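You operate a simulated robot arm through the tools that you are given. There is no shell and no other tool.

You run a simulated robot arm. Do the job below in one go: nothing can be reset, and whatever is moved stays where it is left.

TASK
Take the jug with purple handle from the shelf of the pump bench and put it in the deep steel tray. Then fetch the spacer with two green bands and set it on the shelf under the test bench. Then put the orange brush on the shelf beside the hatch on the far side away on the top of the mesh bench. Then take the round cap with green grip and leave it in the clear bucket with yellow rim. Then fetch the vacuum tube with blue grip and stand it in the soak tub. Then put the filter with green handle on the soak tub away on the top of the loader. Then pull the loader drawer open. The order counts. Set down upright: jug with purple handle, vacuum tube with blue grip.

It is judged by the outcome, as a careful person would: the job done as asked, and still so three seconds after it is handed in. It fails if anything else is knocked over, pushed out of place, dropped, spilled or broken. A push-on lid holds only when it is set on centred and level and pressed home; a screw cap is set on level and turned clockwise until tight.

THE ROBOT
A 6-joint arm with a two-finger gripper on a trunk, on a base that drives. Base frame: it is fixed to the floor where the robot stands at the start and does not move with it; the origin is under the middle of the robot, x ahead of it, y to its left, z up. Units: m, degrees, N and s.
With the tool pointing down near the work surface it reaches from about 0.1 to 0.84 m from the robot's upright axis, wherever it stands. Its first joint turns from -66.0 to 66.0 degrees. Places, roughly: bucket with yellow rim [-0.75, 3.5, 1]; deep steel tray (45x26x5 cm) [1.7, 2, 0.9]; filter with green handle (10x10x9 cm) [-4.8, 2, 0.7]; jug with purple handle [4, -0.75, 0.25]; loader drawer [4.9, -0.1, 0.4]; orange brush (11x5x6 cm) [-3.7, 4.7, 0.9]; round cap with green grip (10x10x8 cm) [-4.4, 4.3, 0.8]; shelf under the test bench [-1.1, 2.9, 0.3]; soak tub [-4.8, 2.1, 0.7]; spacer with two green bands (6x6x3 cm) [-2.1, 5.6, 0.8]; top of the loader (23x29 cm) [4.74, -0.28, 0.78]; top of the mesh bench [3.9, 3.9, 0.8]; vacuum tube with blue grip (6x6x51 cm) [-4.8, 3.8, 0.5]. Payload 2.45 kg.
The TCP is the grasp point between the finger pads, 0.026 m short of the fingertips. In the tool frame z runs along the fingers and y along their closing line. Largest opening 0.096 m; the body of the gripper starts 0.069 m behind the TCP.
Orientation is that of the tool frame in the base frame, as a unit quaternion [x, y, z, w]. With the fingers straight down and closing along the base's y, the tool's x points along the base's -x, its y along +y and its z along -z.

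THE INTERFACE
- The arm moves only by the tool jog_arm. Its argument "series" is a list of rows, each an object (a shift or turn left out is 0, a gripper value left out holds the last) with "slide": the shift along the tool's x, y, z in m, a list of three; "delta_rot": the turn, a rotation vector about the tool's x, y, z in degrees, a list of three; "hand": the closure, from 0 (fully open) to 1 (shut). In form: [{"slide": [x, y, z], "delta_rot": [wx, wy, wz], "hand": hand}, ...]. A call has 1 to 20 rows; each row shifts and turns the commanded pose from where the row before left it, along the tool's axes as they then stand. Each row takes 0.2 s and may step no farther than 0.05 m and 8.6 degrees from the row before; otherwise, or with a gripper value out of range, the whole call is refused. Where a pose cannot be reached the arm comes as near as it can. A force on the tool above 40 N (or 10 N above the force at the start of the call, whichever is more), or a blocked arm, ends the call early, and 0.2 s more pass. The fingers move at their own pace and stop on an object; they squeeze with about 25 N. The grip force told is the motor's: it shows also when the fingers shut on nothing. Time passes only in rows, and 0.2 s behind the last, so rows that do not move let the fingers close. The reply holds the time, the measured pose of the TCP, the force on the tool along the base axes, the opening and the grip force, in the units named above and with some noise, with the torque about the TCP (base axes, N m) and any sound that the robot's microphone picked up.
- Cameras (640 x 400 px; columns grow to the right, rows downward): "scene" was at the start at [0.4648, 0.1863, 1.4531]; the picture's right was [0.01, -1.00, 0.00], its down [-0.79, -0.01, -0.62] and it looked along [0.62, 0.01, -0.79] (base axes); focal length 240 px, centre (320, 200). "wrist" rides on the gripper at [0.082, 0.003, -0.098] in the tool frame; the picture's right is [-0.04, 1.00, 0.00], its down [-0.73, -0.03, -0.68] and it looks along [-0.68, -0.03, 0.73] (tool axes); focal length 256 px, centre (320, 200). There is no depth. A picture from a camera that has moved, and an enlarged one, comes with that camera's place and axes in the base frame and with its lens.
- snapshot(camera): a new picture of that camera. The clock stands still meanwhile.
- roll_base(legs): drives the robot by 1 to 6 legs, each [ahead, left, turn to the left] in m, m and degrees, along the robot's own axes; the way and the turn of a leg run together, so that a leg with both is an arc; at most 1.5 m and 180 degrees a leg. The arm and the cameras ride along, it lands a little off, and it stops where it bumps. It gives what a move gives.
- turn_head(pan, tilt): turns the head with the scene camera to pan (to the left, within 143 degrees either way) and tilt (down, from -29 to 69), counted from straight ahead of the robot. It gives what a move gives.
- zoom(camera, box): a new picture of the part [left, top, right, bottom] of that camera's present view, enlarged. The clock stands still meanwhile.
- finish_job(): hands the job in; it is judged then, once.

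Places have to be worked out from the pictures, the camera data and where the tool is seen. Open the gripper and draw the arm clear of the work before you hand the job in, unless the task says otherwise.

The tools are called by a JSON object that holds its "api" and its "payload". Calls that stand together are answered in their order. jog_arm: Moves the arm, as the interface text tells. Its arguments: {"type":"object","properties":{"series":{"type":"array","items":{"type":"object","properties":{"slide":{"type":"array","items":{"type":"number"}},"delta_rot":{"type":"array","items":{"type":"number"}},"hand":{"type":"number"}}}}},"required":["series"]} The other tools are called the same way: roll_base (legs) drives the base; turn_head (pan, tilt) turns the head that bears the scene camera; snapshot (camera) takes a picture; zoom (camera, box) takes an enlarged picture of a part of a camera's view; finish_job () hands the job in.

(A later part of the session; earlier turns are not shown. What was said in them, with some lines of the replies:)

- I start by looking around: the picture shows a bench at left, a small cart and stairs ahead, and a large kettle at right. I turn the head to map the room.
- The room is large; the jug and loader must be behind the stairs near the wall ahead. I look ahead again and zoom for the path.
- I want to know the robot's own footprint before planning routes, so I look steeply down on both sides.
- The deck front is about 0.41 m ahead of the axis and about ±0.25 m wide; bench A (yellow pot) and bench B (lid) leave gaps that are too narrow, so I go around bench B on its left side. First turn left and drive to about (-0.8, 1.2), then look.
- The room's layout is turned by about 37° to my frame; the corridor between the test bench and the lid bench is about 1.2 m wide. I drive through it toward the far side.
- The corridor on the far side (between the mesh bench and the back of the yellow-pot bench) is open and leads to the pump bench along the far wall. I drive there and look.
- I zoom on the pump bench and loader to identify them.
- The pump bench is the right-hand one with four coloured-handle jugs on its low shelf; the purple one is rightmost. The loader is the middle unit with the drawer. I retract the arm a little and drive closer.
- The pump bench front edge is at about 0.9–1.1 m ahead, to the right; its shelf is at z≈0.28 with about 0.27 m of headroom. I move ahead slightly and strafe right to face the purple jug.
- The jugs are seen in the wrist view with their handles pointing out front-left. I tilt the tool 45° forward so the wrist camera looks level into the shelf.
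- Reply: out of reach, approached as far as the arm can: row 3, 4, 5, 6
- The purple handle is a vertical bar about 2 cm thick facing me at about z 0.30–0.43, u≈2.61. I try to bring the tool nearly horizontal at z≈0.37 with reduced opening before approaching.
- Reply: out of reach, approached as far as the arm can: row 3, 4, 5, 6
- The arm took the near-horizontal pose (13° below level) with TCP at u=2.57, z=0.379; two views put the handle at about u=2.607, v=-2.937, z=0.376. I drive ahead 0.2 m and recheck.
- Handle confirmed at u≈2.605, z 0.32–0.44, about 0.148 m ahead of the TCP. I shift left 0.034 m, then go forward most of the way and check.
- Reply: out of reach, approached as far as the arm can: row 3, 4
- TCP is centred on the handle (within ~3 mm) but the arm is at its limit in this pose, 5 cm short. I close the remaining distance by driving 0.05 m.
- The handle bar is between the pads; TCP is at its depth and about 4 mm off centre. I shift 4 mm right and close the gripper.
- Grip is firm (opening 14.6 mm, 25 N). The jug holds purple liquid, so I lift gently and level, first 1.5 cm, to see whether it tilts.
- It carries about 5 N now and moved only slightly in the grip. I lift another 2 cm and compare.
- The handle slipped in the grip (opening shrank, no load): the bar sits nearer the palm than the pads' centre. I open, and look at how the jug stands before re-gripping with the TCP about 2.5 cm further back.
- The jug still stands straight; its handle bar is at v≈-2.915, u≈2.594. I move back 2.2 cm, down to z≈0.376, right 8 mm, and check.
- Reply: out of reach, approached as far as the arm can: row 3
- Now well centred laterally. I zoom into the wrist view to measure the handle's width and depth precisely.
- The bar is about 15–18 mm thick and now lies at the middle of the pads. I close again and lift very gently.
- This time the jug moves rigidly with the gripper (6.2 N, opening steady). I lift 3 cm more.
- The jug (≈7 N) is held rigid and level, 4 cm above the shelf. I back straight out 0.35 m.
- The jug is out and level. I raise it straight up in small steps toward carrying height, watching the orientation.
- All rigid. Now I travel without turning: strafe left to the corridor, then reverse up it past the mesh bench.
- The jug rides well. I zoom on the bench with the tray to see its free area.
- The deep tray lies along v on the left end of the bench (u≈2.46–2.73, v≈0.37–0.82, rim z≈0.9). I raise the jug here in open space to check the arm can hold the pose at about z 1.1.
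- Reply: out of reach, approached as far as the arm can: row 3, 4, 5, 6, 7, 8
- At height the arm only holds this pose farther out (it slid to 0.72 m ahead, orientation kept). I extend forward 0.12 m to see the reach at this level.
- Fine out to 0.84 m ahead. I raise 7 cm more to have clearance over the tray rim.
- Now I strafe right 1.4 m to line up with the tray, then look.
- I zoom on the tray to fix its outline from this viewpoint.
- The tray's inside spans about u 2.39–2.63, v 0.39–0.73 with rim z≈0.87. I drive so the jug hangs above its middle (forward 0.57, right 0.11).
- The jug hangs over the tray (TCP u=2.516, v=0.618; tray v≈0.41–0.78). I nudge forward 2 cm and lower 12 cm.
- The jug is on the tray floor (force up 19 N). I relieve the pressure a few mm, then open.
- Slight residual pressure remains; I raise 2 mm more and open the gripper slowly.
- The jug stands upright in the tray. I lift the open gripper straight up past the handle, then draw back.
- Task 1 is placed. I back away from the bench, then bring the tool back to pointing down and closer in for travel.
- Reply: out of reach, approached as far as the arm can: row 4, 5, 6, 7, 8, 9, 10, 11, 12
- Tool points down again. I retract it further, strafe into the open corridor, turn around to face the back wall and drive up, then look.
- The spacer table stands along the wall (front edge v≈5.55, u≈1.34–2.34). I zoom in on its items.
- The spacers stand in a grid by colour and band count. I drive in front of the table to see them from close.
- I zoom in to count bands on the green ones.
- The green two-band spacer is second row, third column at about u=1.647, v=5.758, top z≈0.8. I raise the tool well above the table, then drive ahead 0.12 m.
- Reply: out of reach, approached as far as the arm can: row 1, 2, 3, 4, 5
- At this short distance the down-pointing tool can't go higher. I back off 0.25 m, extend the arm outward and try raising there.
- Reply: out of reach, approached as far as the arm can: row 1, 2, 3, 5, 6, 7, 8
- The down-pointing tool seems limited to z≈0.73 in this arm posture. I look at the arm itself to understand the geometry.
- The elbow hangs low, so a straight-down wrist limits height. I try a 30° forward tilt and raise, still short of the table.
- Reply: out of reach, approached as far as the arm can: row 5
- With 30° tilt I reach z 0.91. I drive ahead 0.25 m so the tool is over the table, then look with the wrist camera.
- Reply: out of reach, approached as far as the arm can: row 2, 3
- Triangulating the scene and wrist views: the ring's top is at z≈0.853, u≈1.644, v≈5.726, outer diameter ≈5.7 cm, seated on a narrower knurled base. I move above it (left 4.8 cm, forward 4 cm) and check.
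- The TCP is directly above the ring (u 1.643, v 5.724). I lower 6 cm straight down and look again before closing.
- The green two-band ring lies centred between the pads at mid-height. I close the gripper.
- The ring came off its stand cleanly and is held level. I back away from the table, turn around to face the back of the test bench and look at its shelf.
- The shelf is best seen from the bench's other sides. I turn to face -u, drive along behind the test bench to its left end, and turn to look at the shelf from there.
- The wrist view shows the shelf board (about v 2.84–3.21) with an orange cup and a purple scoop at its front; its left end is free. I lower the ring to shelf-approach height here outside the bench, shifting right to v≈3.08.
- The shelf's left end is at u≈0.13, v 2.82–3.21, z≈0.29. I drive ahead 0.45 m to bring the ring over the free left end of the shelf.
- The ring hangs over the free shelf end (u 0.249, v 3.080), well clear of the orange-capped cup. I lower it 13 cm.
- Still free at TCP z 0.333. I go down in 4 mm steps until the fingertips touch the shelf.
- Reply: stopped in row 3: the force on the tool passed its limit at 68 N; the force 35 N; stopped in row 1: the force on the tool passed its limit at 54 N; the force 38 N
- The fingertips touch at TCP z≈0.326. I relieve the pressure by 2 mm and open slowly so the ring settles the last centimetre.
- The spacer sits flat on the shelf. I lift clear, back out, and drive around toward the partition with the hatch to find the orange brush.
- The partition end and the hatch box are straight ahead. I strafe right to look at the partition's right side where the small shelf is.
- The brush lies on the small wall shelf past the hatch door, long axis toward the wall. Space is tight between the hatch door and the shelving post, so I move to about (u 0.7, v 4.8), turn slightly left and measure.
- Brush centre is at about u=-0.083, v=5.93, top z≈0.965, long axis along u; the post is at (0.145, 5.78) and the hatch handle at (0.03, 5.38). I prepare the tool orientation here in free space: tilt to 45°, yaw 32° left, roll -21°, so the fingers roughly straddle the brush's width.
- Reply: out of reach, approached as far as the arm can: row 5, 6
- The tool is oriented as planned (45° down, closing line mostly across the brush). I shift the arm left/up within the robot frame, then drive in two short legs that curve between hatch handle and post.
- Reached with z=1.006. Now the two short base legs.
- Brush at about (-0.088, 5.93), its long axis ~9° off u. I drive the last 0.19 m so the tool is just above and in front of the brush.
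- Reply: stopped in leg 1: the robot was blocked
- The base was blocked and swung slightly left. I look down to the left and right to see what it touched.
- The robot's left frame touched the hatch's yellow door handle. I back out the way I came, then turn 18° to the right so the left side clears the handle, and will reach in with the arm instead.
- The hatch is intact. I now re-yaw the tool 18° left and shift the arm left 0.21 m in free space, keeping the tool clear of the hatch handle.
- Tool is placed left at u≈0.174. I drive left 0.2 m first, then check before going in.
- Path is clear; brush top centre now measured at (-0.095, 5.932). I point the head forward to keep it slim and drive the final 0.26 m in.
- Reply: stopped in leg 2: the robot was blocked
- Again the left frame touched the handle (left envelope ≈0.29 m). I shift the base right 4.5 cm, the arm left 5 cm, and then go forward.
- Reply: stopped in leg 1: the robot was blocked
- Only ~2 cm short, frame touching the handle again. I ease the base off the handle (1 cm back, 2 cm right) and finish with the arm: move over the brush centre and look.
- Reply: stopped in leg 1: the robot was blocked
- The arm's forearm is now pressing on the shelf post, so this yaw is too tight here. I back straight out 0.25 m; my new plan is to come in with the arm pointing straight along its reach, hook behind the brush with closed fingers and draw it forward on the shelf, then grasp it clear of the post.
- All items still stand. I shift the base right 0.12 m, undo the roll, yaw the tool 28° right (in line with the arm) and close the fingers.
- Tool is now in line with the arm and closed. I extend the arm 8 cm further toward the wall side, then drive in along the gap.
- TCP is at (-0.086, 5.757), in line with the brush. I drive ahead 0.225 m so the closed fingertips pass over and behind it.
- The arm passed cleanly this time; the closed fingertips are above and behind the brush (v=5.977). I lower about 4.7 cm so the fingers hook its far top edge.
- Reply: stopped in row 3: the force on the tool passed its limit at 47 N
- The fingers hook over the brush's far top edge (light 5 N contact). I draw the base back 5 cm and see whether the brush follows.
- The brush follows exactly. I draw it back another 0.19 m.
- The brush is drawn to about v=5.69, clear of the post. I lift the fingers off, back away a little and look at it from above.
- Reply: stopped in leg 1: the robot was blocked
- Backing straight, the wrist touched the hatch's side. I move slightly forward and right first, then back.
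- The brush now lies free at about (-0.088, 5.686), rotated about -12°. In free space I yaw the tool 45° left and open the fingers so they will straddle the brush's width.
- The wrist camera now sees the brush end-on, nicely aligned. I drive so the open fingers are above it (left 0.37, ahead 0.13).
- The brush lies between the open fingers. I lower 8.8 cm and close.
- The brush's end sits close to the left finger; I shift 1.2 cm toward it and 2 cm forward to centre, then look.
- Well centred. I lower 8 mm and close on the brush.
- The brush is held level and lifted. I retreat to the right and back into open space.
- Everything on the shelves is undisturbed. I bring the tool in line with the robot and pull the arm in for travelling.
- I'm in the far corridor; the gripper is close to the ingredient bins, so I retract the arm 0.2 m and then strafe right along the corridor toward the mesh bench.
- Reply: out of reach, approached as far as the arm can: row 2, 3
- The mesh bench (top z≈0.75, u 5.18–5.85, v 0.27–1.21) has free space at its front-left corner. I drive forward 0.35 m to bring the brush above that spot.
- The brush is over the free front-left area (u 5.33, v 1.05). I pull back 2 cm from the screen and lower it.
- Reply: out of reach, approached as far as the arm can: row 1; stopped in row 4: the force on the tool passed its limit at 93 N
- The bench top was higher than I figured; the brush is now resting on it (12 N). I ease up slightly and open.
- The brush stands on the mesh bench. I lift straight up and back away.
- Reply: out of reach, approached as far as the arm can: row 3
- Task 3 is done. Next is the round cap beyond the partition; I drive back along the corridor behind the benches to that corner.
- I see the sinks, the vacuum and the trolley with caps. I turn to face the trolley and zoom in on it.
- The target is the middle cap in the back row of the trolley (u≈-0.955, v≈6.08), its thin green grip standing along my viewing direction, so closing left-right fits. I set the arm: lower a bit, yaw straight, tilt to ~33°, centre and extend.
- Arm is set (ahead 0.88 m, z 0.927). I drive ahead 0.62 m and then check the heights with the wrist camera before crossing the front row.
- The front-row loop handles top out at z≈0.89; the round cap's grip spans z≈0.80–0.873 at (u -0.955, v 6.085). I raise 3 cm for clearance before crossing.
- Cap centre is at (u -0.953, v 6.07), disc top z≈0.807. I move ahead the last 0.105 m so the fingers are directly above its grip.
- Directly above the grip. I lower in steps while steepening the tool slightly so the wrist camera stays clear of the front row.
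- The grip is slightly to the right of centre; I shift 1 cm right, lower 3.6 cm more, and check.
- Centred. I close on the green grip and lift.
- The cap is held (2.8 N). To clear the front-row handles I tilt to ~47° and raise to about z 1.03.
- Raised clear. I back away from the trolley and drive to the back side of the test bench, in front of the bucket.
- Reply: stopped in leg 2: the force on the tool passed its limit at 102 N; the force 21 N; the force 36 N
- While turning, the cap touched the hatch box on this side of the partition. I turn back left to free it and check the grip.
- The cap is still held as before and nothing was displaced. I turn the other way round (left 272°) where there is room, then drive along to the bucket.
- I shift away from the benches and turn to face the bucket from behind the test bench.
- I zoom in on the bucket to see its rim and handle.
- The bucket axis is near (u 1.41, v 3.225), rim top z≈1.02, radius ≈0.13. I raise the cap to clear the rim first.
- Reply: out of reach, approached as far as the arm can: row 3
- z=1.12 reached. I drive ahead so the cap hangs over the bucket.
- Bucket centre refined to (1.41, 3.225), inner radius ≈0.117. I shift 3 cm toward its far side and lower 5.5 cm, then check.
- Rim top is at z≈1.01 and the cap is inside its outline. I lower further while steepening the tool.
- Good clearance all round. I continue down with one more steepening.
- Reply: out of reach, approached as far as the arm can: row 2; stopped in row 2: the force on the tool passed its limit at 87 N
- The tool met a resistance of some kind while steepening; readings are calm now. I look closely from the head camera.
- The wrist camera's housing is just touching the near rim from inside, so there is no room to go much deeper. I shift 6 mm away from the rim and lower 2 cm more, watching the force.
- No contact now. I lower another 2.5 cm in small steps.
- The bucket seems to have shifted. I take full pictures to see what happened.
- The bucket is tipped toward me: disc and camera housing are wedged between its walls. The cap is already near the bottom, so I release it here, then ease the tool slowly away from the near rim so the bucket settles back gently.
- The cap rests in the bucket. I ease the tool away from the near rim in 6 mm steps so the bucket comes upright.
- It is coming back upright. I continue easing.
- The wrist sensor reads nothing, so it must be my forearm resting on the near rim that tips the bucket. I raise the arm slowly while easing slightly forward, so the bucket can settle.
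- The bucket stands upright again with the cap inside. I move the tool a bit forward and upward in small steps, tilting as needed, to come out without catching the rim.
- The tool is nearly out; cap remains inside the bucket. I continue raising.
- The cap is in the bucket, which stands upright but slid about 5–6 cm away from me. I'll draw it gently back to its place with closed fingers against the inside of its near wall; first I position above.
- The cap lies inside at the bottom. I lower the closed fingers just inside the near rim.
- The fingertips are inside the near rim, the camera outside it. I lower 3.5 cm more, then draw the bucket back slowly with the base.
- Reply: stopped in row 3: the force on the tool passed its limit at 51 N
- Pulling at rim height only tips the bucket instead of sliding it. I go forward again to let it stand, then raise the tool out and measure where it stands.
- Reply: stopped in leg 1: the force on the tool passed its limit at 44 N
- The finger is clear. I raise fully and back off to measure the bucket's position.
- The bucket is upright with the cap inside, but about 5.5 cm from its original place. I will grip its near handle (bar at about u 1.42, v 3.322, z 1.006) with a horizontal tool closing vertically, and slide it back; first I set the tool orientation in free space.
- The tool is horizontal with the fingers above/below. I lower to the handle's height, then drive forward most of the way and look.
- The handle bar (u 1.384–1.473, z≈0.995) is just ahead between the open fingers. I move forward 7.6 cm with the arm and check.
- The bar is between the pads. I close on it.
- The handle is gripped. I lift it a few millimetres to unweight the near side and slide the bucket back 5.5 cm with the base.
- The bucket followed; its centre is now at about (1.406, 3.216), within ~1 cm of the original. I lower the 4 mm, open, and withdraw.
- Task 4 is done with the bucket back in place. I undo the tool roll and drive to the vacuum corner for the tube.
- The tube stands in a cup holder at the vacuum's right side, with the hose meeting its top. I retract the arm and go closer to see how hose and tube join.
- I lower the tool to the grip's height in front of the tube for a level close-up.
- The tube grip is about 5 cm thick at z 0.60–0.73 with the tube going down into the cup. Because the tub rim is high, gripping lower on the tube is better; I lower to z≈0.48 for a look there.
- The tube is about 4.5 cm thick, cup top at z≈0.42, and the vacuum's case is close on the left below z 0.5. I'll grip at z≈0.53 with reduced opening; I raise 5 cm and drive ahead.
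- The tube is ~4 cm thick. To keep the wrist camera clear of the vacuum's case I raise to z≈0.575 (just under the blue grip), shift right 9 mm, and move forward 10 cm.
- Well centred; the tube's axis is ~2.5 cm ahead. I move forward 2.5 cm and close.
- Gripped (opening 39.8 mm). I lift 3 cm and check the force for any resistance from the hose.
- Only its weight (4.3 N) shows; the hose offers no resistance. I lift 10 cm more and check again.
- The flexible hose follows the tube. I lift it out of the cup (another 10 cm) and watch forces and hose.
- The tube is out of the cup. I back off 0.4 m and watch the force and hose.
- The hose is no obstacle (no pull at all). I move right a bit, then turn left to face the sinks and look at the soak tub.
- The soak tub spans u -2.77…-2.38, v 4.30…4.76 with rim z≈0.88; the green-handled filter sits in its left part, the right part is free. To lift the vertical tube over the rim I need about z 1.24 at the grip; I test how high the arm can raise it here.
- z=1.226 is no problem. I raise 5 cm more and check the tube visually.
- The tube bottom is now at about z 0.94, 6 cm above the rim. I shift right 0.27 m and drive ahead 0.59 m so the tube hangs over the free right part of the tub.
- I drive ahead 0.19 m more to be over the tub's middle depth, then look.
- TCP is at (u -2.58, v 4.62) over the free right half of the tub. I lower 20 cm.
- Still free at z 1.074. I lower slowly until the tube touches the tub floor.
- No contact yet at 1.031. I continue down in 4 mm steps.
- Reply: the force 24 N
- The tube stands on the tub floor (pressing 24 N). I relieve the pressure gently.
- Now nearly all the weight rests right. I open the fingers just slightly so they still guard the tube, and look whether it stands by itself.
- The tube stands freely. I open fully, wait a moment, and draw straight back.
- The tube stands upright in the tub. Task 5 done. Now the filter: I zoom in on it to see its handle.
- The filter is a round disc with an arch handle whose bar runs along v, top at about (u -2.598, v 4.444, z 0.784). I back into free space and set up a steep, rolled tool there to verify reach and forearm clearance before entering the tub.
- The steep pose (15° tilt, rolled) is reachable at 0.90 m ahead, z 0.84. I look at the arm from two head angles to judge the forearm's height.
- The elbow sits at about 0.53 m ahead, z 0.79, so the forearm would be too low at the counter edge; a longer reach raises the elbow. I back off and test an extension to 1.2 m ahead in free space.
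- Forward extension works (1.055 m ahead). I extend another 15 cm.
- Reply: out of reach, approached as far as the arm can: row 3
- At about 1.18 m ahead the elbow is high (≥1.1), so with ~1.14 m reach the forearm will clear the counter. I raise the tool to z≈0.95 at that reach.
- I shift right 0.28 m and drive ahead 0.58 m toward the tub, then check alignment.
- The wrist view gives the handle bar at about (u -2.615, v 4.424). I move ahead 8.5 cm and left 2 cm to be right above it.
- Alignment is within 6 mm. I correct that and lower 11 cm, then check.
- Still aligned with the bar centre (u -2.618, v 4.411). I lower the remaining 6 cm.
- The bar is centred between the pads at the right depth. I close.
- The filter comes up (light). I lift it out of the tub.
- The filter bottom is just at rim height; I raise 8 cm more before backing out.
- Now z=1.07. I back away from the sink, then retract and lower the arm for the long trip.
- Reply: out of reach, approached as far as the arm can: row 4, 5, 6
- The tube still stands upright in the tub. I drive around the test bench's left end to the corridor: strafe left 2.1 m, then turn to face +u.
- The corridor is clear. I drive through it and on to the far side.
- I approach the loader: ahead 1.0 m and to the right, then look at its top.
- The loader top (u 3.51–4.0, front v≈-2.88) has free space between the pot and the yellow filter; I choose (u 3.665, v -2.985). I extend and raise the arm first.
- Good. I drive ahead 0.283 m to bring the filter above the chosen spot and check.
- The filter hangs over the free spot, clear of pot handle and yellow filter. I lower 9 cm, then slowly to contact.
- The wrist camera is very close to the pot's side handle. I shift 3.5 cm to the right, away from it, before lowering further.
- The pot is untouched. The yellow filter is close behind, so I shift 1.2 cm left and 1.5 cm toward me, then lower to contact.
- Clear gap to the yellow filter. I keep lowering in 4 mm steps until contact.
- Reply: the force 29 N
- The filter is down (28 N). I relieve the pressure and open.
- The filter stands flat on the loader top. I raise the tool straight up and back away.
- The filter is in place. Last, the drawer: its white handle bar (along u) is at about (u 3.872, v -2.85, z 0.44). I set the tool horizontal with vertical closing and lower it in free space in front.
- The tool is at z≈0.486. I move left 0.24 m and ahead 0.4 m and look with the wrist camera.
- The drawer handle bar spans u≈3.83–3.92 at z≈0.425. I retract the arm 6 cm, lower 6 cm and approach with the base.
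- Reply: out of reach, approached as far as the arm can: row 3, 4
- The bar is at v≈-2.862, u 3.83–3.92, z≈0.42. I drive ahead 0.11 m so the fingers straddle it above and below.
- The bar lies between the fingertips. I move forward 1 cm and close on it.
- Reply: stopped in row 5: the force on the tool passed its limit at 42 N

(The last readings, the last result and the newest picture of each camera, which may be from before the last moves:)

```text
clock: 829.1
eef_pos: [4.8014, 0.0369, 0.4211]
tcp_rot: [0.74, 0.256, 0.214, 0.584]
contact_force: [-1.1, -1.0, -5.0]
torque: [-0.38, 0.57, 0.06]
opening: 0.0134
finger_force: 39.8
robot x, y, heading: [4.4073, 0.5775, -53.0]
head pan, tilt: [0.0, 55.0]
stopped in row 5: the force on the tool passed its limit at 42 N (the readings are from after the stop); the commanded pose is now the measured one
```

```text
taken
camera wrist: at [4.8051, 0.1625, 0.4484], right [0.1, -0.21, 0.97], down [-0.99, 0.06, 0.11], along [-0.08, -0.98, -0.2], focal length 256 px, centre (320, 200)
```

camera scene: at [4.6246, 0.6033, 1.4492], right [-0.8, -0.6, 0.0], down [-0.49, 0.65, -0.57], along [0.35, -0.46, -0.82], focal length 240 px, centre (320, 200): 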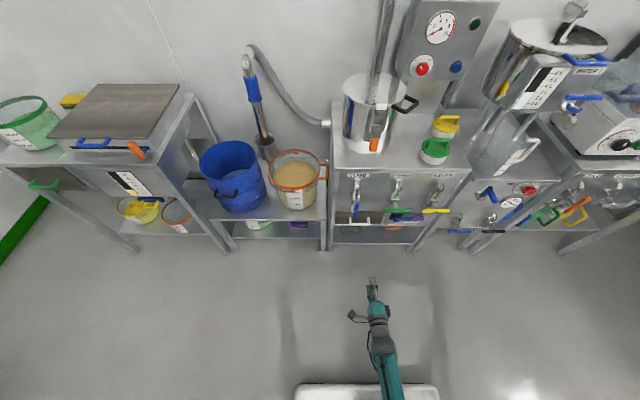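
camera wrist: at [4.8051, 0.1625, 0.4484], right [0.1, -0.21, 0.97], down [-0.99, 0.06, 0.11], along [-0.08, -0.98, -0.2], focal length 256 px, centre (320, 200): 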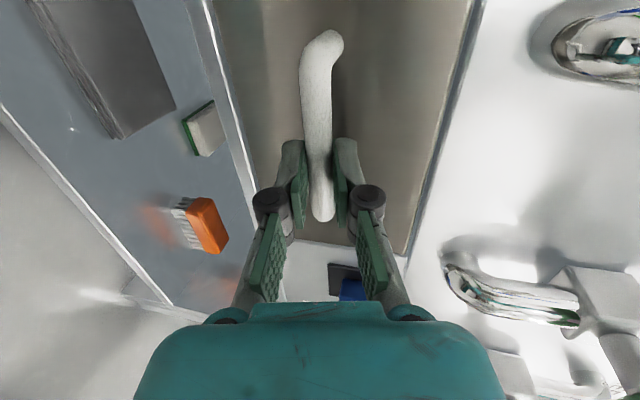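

The handle is gripped. I pull with the base, first 6 cm.

{"api": "roll_base", "payload": {"legs": [[-0.06, 0, 0]]}}

{"api": "snapshot", "payload": {"camera": "wrist"}}

{"api": "zoom", "payload": {"camera": "scene", "box": [260, 60, 460, 260]}}

```text
clock: 830.1
eef_pos: [4.7657, 0.0847, 0.4214]
tcp_rot: [0.74, 0.255, 0.216, 0.584]
contact_force: [-5.9, -4.0, -13.1]
torque: [-0.24, 0.71, 0.0]
opening: 0.0134
finger_force: 40.4
robot x, y, heading: [4.3754, 0.629, -53.1]
head pan, tilt: [0.0, 55.0]
```

```text
taken
camera wrist: at [4.769, 0.2106, 0.4484], right [0.1, -0.21, 0.97], down [-0.99, 0.06, 0.11], along [-0.08, -0.98, -0.21], focal length 256 px, centre (320, 200)
```

wrist: 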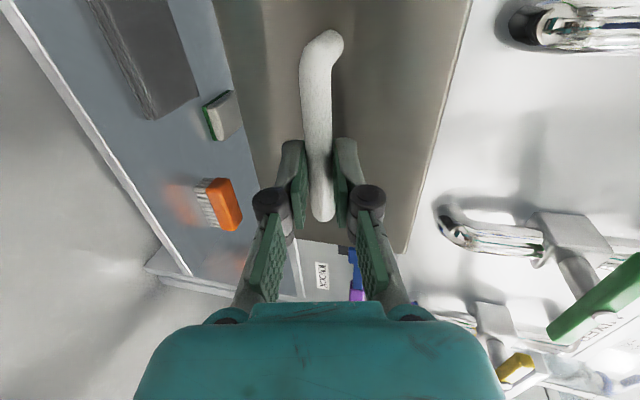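

```text
2.00 times, centred on (360, 160) of scene
camera zoom: at [4.7991, 0.3721, 1.449], right [-0.8, -0.6, 0.0], down [-0.49, 0.65, -0.57], along [0.35, -0.46, -0.82], focal length 480 px, centre (240, 280)
```

zoom: 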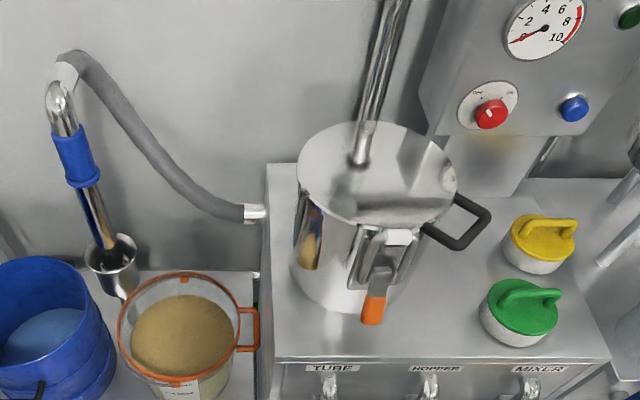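

The drawer follows. I pull another 10 cm, then 6 cm.

{"api": "roll_base", "payload": {"legs": [[-0.1, 0, 0]]}}

{"api": "roll_base", "payload": {"legs": [[-0.06, 0, 0]]}}

{"api": "snapshot", "payload": {"camera": "wrist"}}

{"api": "turn_head", "payload": {"pan": 0, "tilt": 60}}

{"api": "snapshot", "payload": {"camera": "scene"}}

```text
clock: 831.2
eef_pos: [4.7044, 0.1634, 0.4215]
tcp_rot: [0.74, 0.256, 0.215, 0.584]
contact_force: [4.9, 3.3, -3.7]
torque: [-0.31, 0.54, 0.38]
opening: 0.0135
finger_force: 39.9
robot x, y, heading: [4.3124, 0.7102, -53.1]
head pan, tilt: [0.0, 55.0]
```

```text
clock: 832.3
eef_pos: [4.6693, 0.2104, 0.4224]
tcp_rot: [0.74, 0.258, 0.214, 0.583]
contact_force: [-0.5, -0.4, -1.0]
torque: [-0.3, 0.37, -0.08]
opening: 0.0137
finger_force: 40.2
robot x, y, heading: [4.2745, 0.7539, -52.9]
head pan, tilt: [0.0, 55.0]
stopped in leg 1: the force on the tool passed its limit at 46 N (the readings are from after the stop); the commanded pose is now the measured one
```

```text
taken
camera wrist: at [4.6735, 0.3373, 0.4486], right [0.1, -0.21, 0.97], down [-0.99, 0.05, 0.11], along [-0.08, -0.98, -0.2], focal length 256 px, centre (320, 200)
```

wrist: 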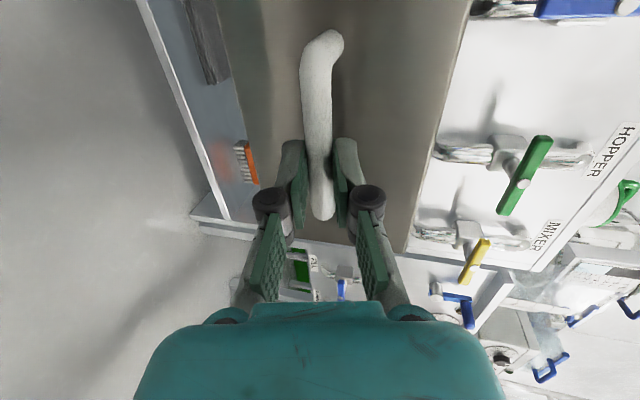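

```text
clock: 833.0
eef_pos: [4.6695, 0.2106, 0.4216]
tcp_rot: [0.74, 0.257, 0.214, 0.583]
contact_force: [-0.7, -1.5, -2.0]
torque: [-0.24, 0.4, 0.18]
opening: 0.0134
finger_force: 40.3
robot x, y, heading: [4.2772, 0.756, -52.8]
head pan, tilt: [0.0, 60.0]
```

```text
taken
camera scene: at [4.6987, 0.5051, 1.443], right [-0.8, -0.6, 0.0], down [-0.52, 0.69, -0.5], along [0.3, -0.4, -0.87], focal length 240 px, centre (320, 200)
```

scene: 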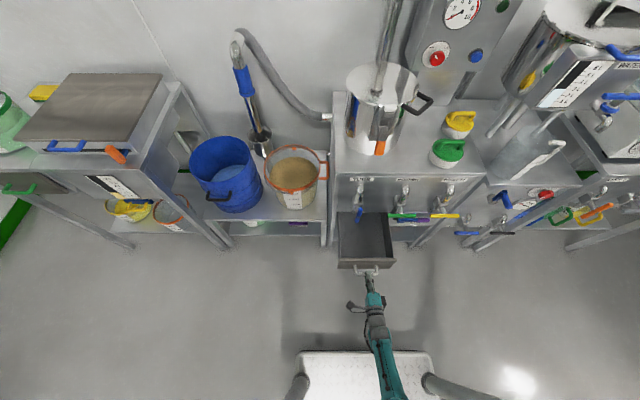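

The drawer is open about 22 cm and reached its stop. I open the fingers and withdraw straight back.

{"api": "jog_arm", "payload": {"series": [{"hand": 0.8}, {"hand": 0.4}, {}, {}]}}

{"api": "roll_base", "payload": {"legs": [[-0.1, 0, 0], [-0.4, 0, 0]]}}

{"api": "turn_head", "payload": {"pan": 0, "tilt": 45}}

{"api": "snapshot", "payload": {"camera": "scene"}}

{"api": "zoom", "payload": {"camera": "scene", "box": [240, 60, 440, 260]}}

```text
clock: 834.0
eef_pos: [4.6689, 0.2116, 0.4228]
tcp_rot: [0.74, 0.257, 0.214, 0.584]
contact_force: [-0.4, -0.4, 0.9]
torque: [0.0, 0.0, 0.0]
opening: 0.0577
finger_force: 0.1
robot x, y, heading: [4.2709, 0.7566, -52.7]
head pan, tilt: [0.0, 60.0]
```

```text
clock: 837.2
eef_pos: [4.3758, 0.6045, 0.4219]
tcp_rot: [0.738, 0.262, 0.218, 0.583]
contact_force: [0.9, 0.1, 0.4]
torque: [0.01, -0.04, 0.02]
opening: 0.0573
finger_force: 0.0
robot x, y, heading: [3.9764, 1.1456, -52.3]
head pan, tilt: [0.0, 60.0]
```

```text
clock: 838.0
eef_pos: [4.3772, 0.6036, 0.4211]
tcp_rot: [0.739, 0.26, 0.217, 0.582]
contact_force: [-0.6, 0.1, -0.8]
torque: [0.01, 0.0, 0.0]
opening: 0.0579
finger_force: 0.1
robot x, y, heading: [3.9748, 1.147, -52.4]
head pan, tilt: [0.0, 45.0]
```

```text
taken
camera scene: at [4.4116, 0.8876, 1.4625], right [-0.79, -0.61, 0.0], down [-0.43, 0.56, -0.71], along [0.43, -0.56, -0.71], focal length 240 px, centre (320, 200)
```

scene: 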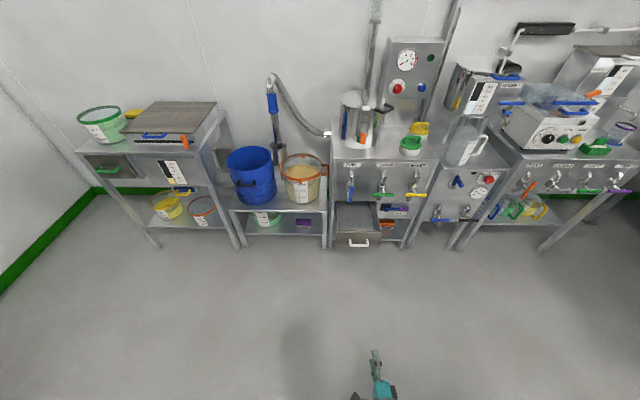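

```text
2.00 times, centred on (340, 160) of scene
camera zoom: at [4.4116, 0.8876, 1.4625], right [-0.79, -0.61, 0.0], down [-0.43, 0.56, -0.71], along [0.43, -0.56, -0.71], focal length 480 px, centre (280, 280)
```

zoom: 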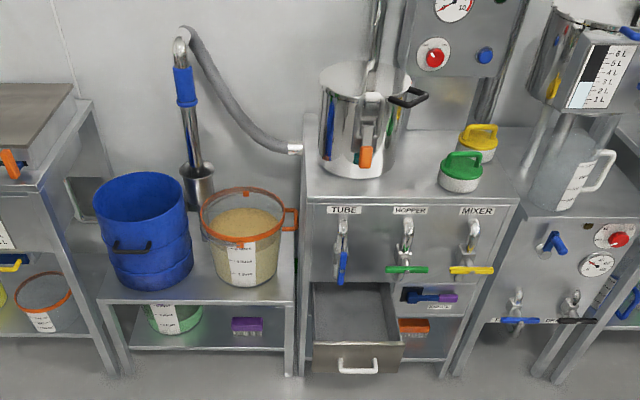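

The drawer stands open, the green filter is on the loader top, and the arm is clear. I open the gripper fully and draw the arm a little further back before handing in.

{"api": "jog_arm", "payload": {"series": [{"hand": 0}, {}, {}, {}, {}]}}

{"api": "finish_job", "payload": {}}

```text
clock: 839.2
eef_pos: [4.3775, 0.6029, 0.4225]
tcp_rot: [0.739, 0.261, 0.217, 0.582]
contact_force: [0.2, 1.0, -0.1]
torque: [0.0, 0.01, 0.0]
opening: 0.096
finger_force: 0.0
robot x, y, heading: [3.979, 1.1478, -52.0]
head pan, tilt: [0.0, 45.0]
```

```text
The job is handed in.
```

I did all seven steps in the order you gave and handed the job in. The gripper is open and the arm is clear of the work. I don't have the judge's result.

| Step | Result |
|---|---|
| Jug with purple handle | Upright in the deep steel tray |
| Spacer with two green bands | Flat on the left end of the shelf under the test bench |
| Orange brush | Standing on its bristles at the front-left of the mesh bench top |
| Round cap with green grip | Lying in the bottom of the bucket with the yellow rim |
| Vacuum tube with blue grip | Standing upright in the soak tub; it was still upright when I last saw it, about two minutes before handing in |
| Filter with green handle | On top of the loader, between the pot and the yellow filter |
| Loader drawer | Pulled out about 22 cm, to its stop |

These contacts could count against the "nothing else disturbed" rule:

- **Jug:** my first grip slipped after lifting it about 1.5 cm. It settled back on its shelf without tipping, and the second grip held.
- **Brush:** I had to drag it forward on its shelf before I could grip it. Getting there, I touched the hatch door handle and the hatch's side, and pressed on a shelf post. Nothing looked moved.
- **Cap and hatch:** while I was turning with the cap, it hit the other side of the hatch box with about 100 N. The grip held, and I saw no damage.
- **Bucket:** lowering the cap tipped the bucket and pushed it about 5–6 cm. I gripped its handle and slid it back to within about 1 cm of where it stood.
- **Hard set-downs:** the brush touched the mesh bench with about 90 N, and the filter touched the loader with about 28 N. Both stood normally afterwards.
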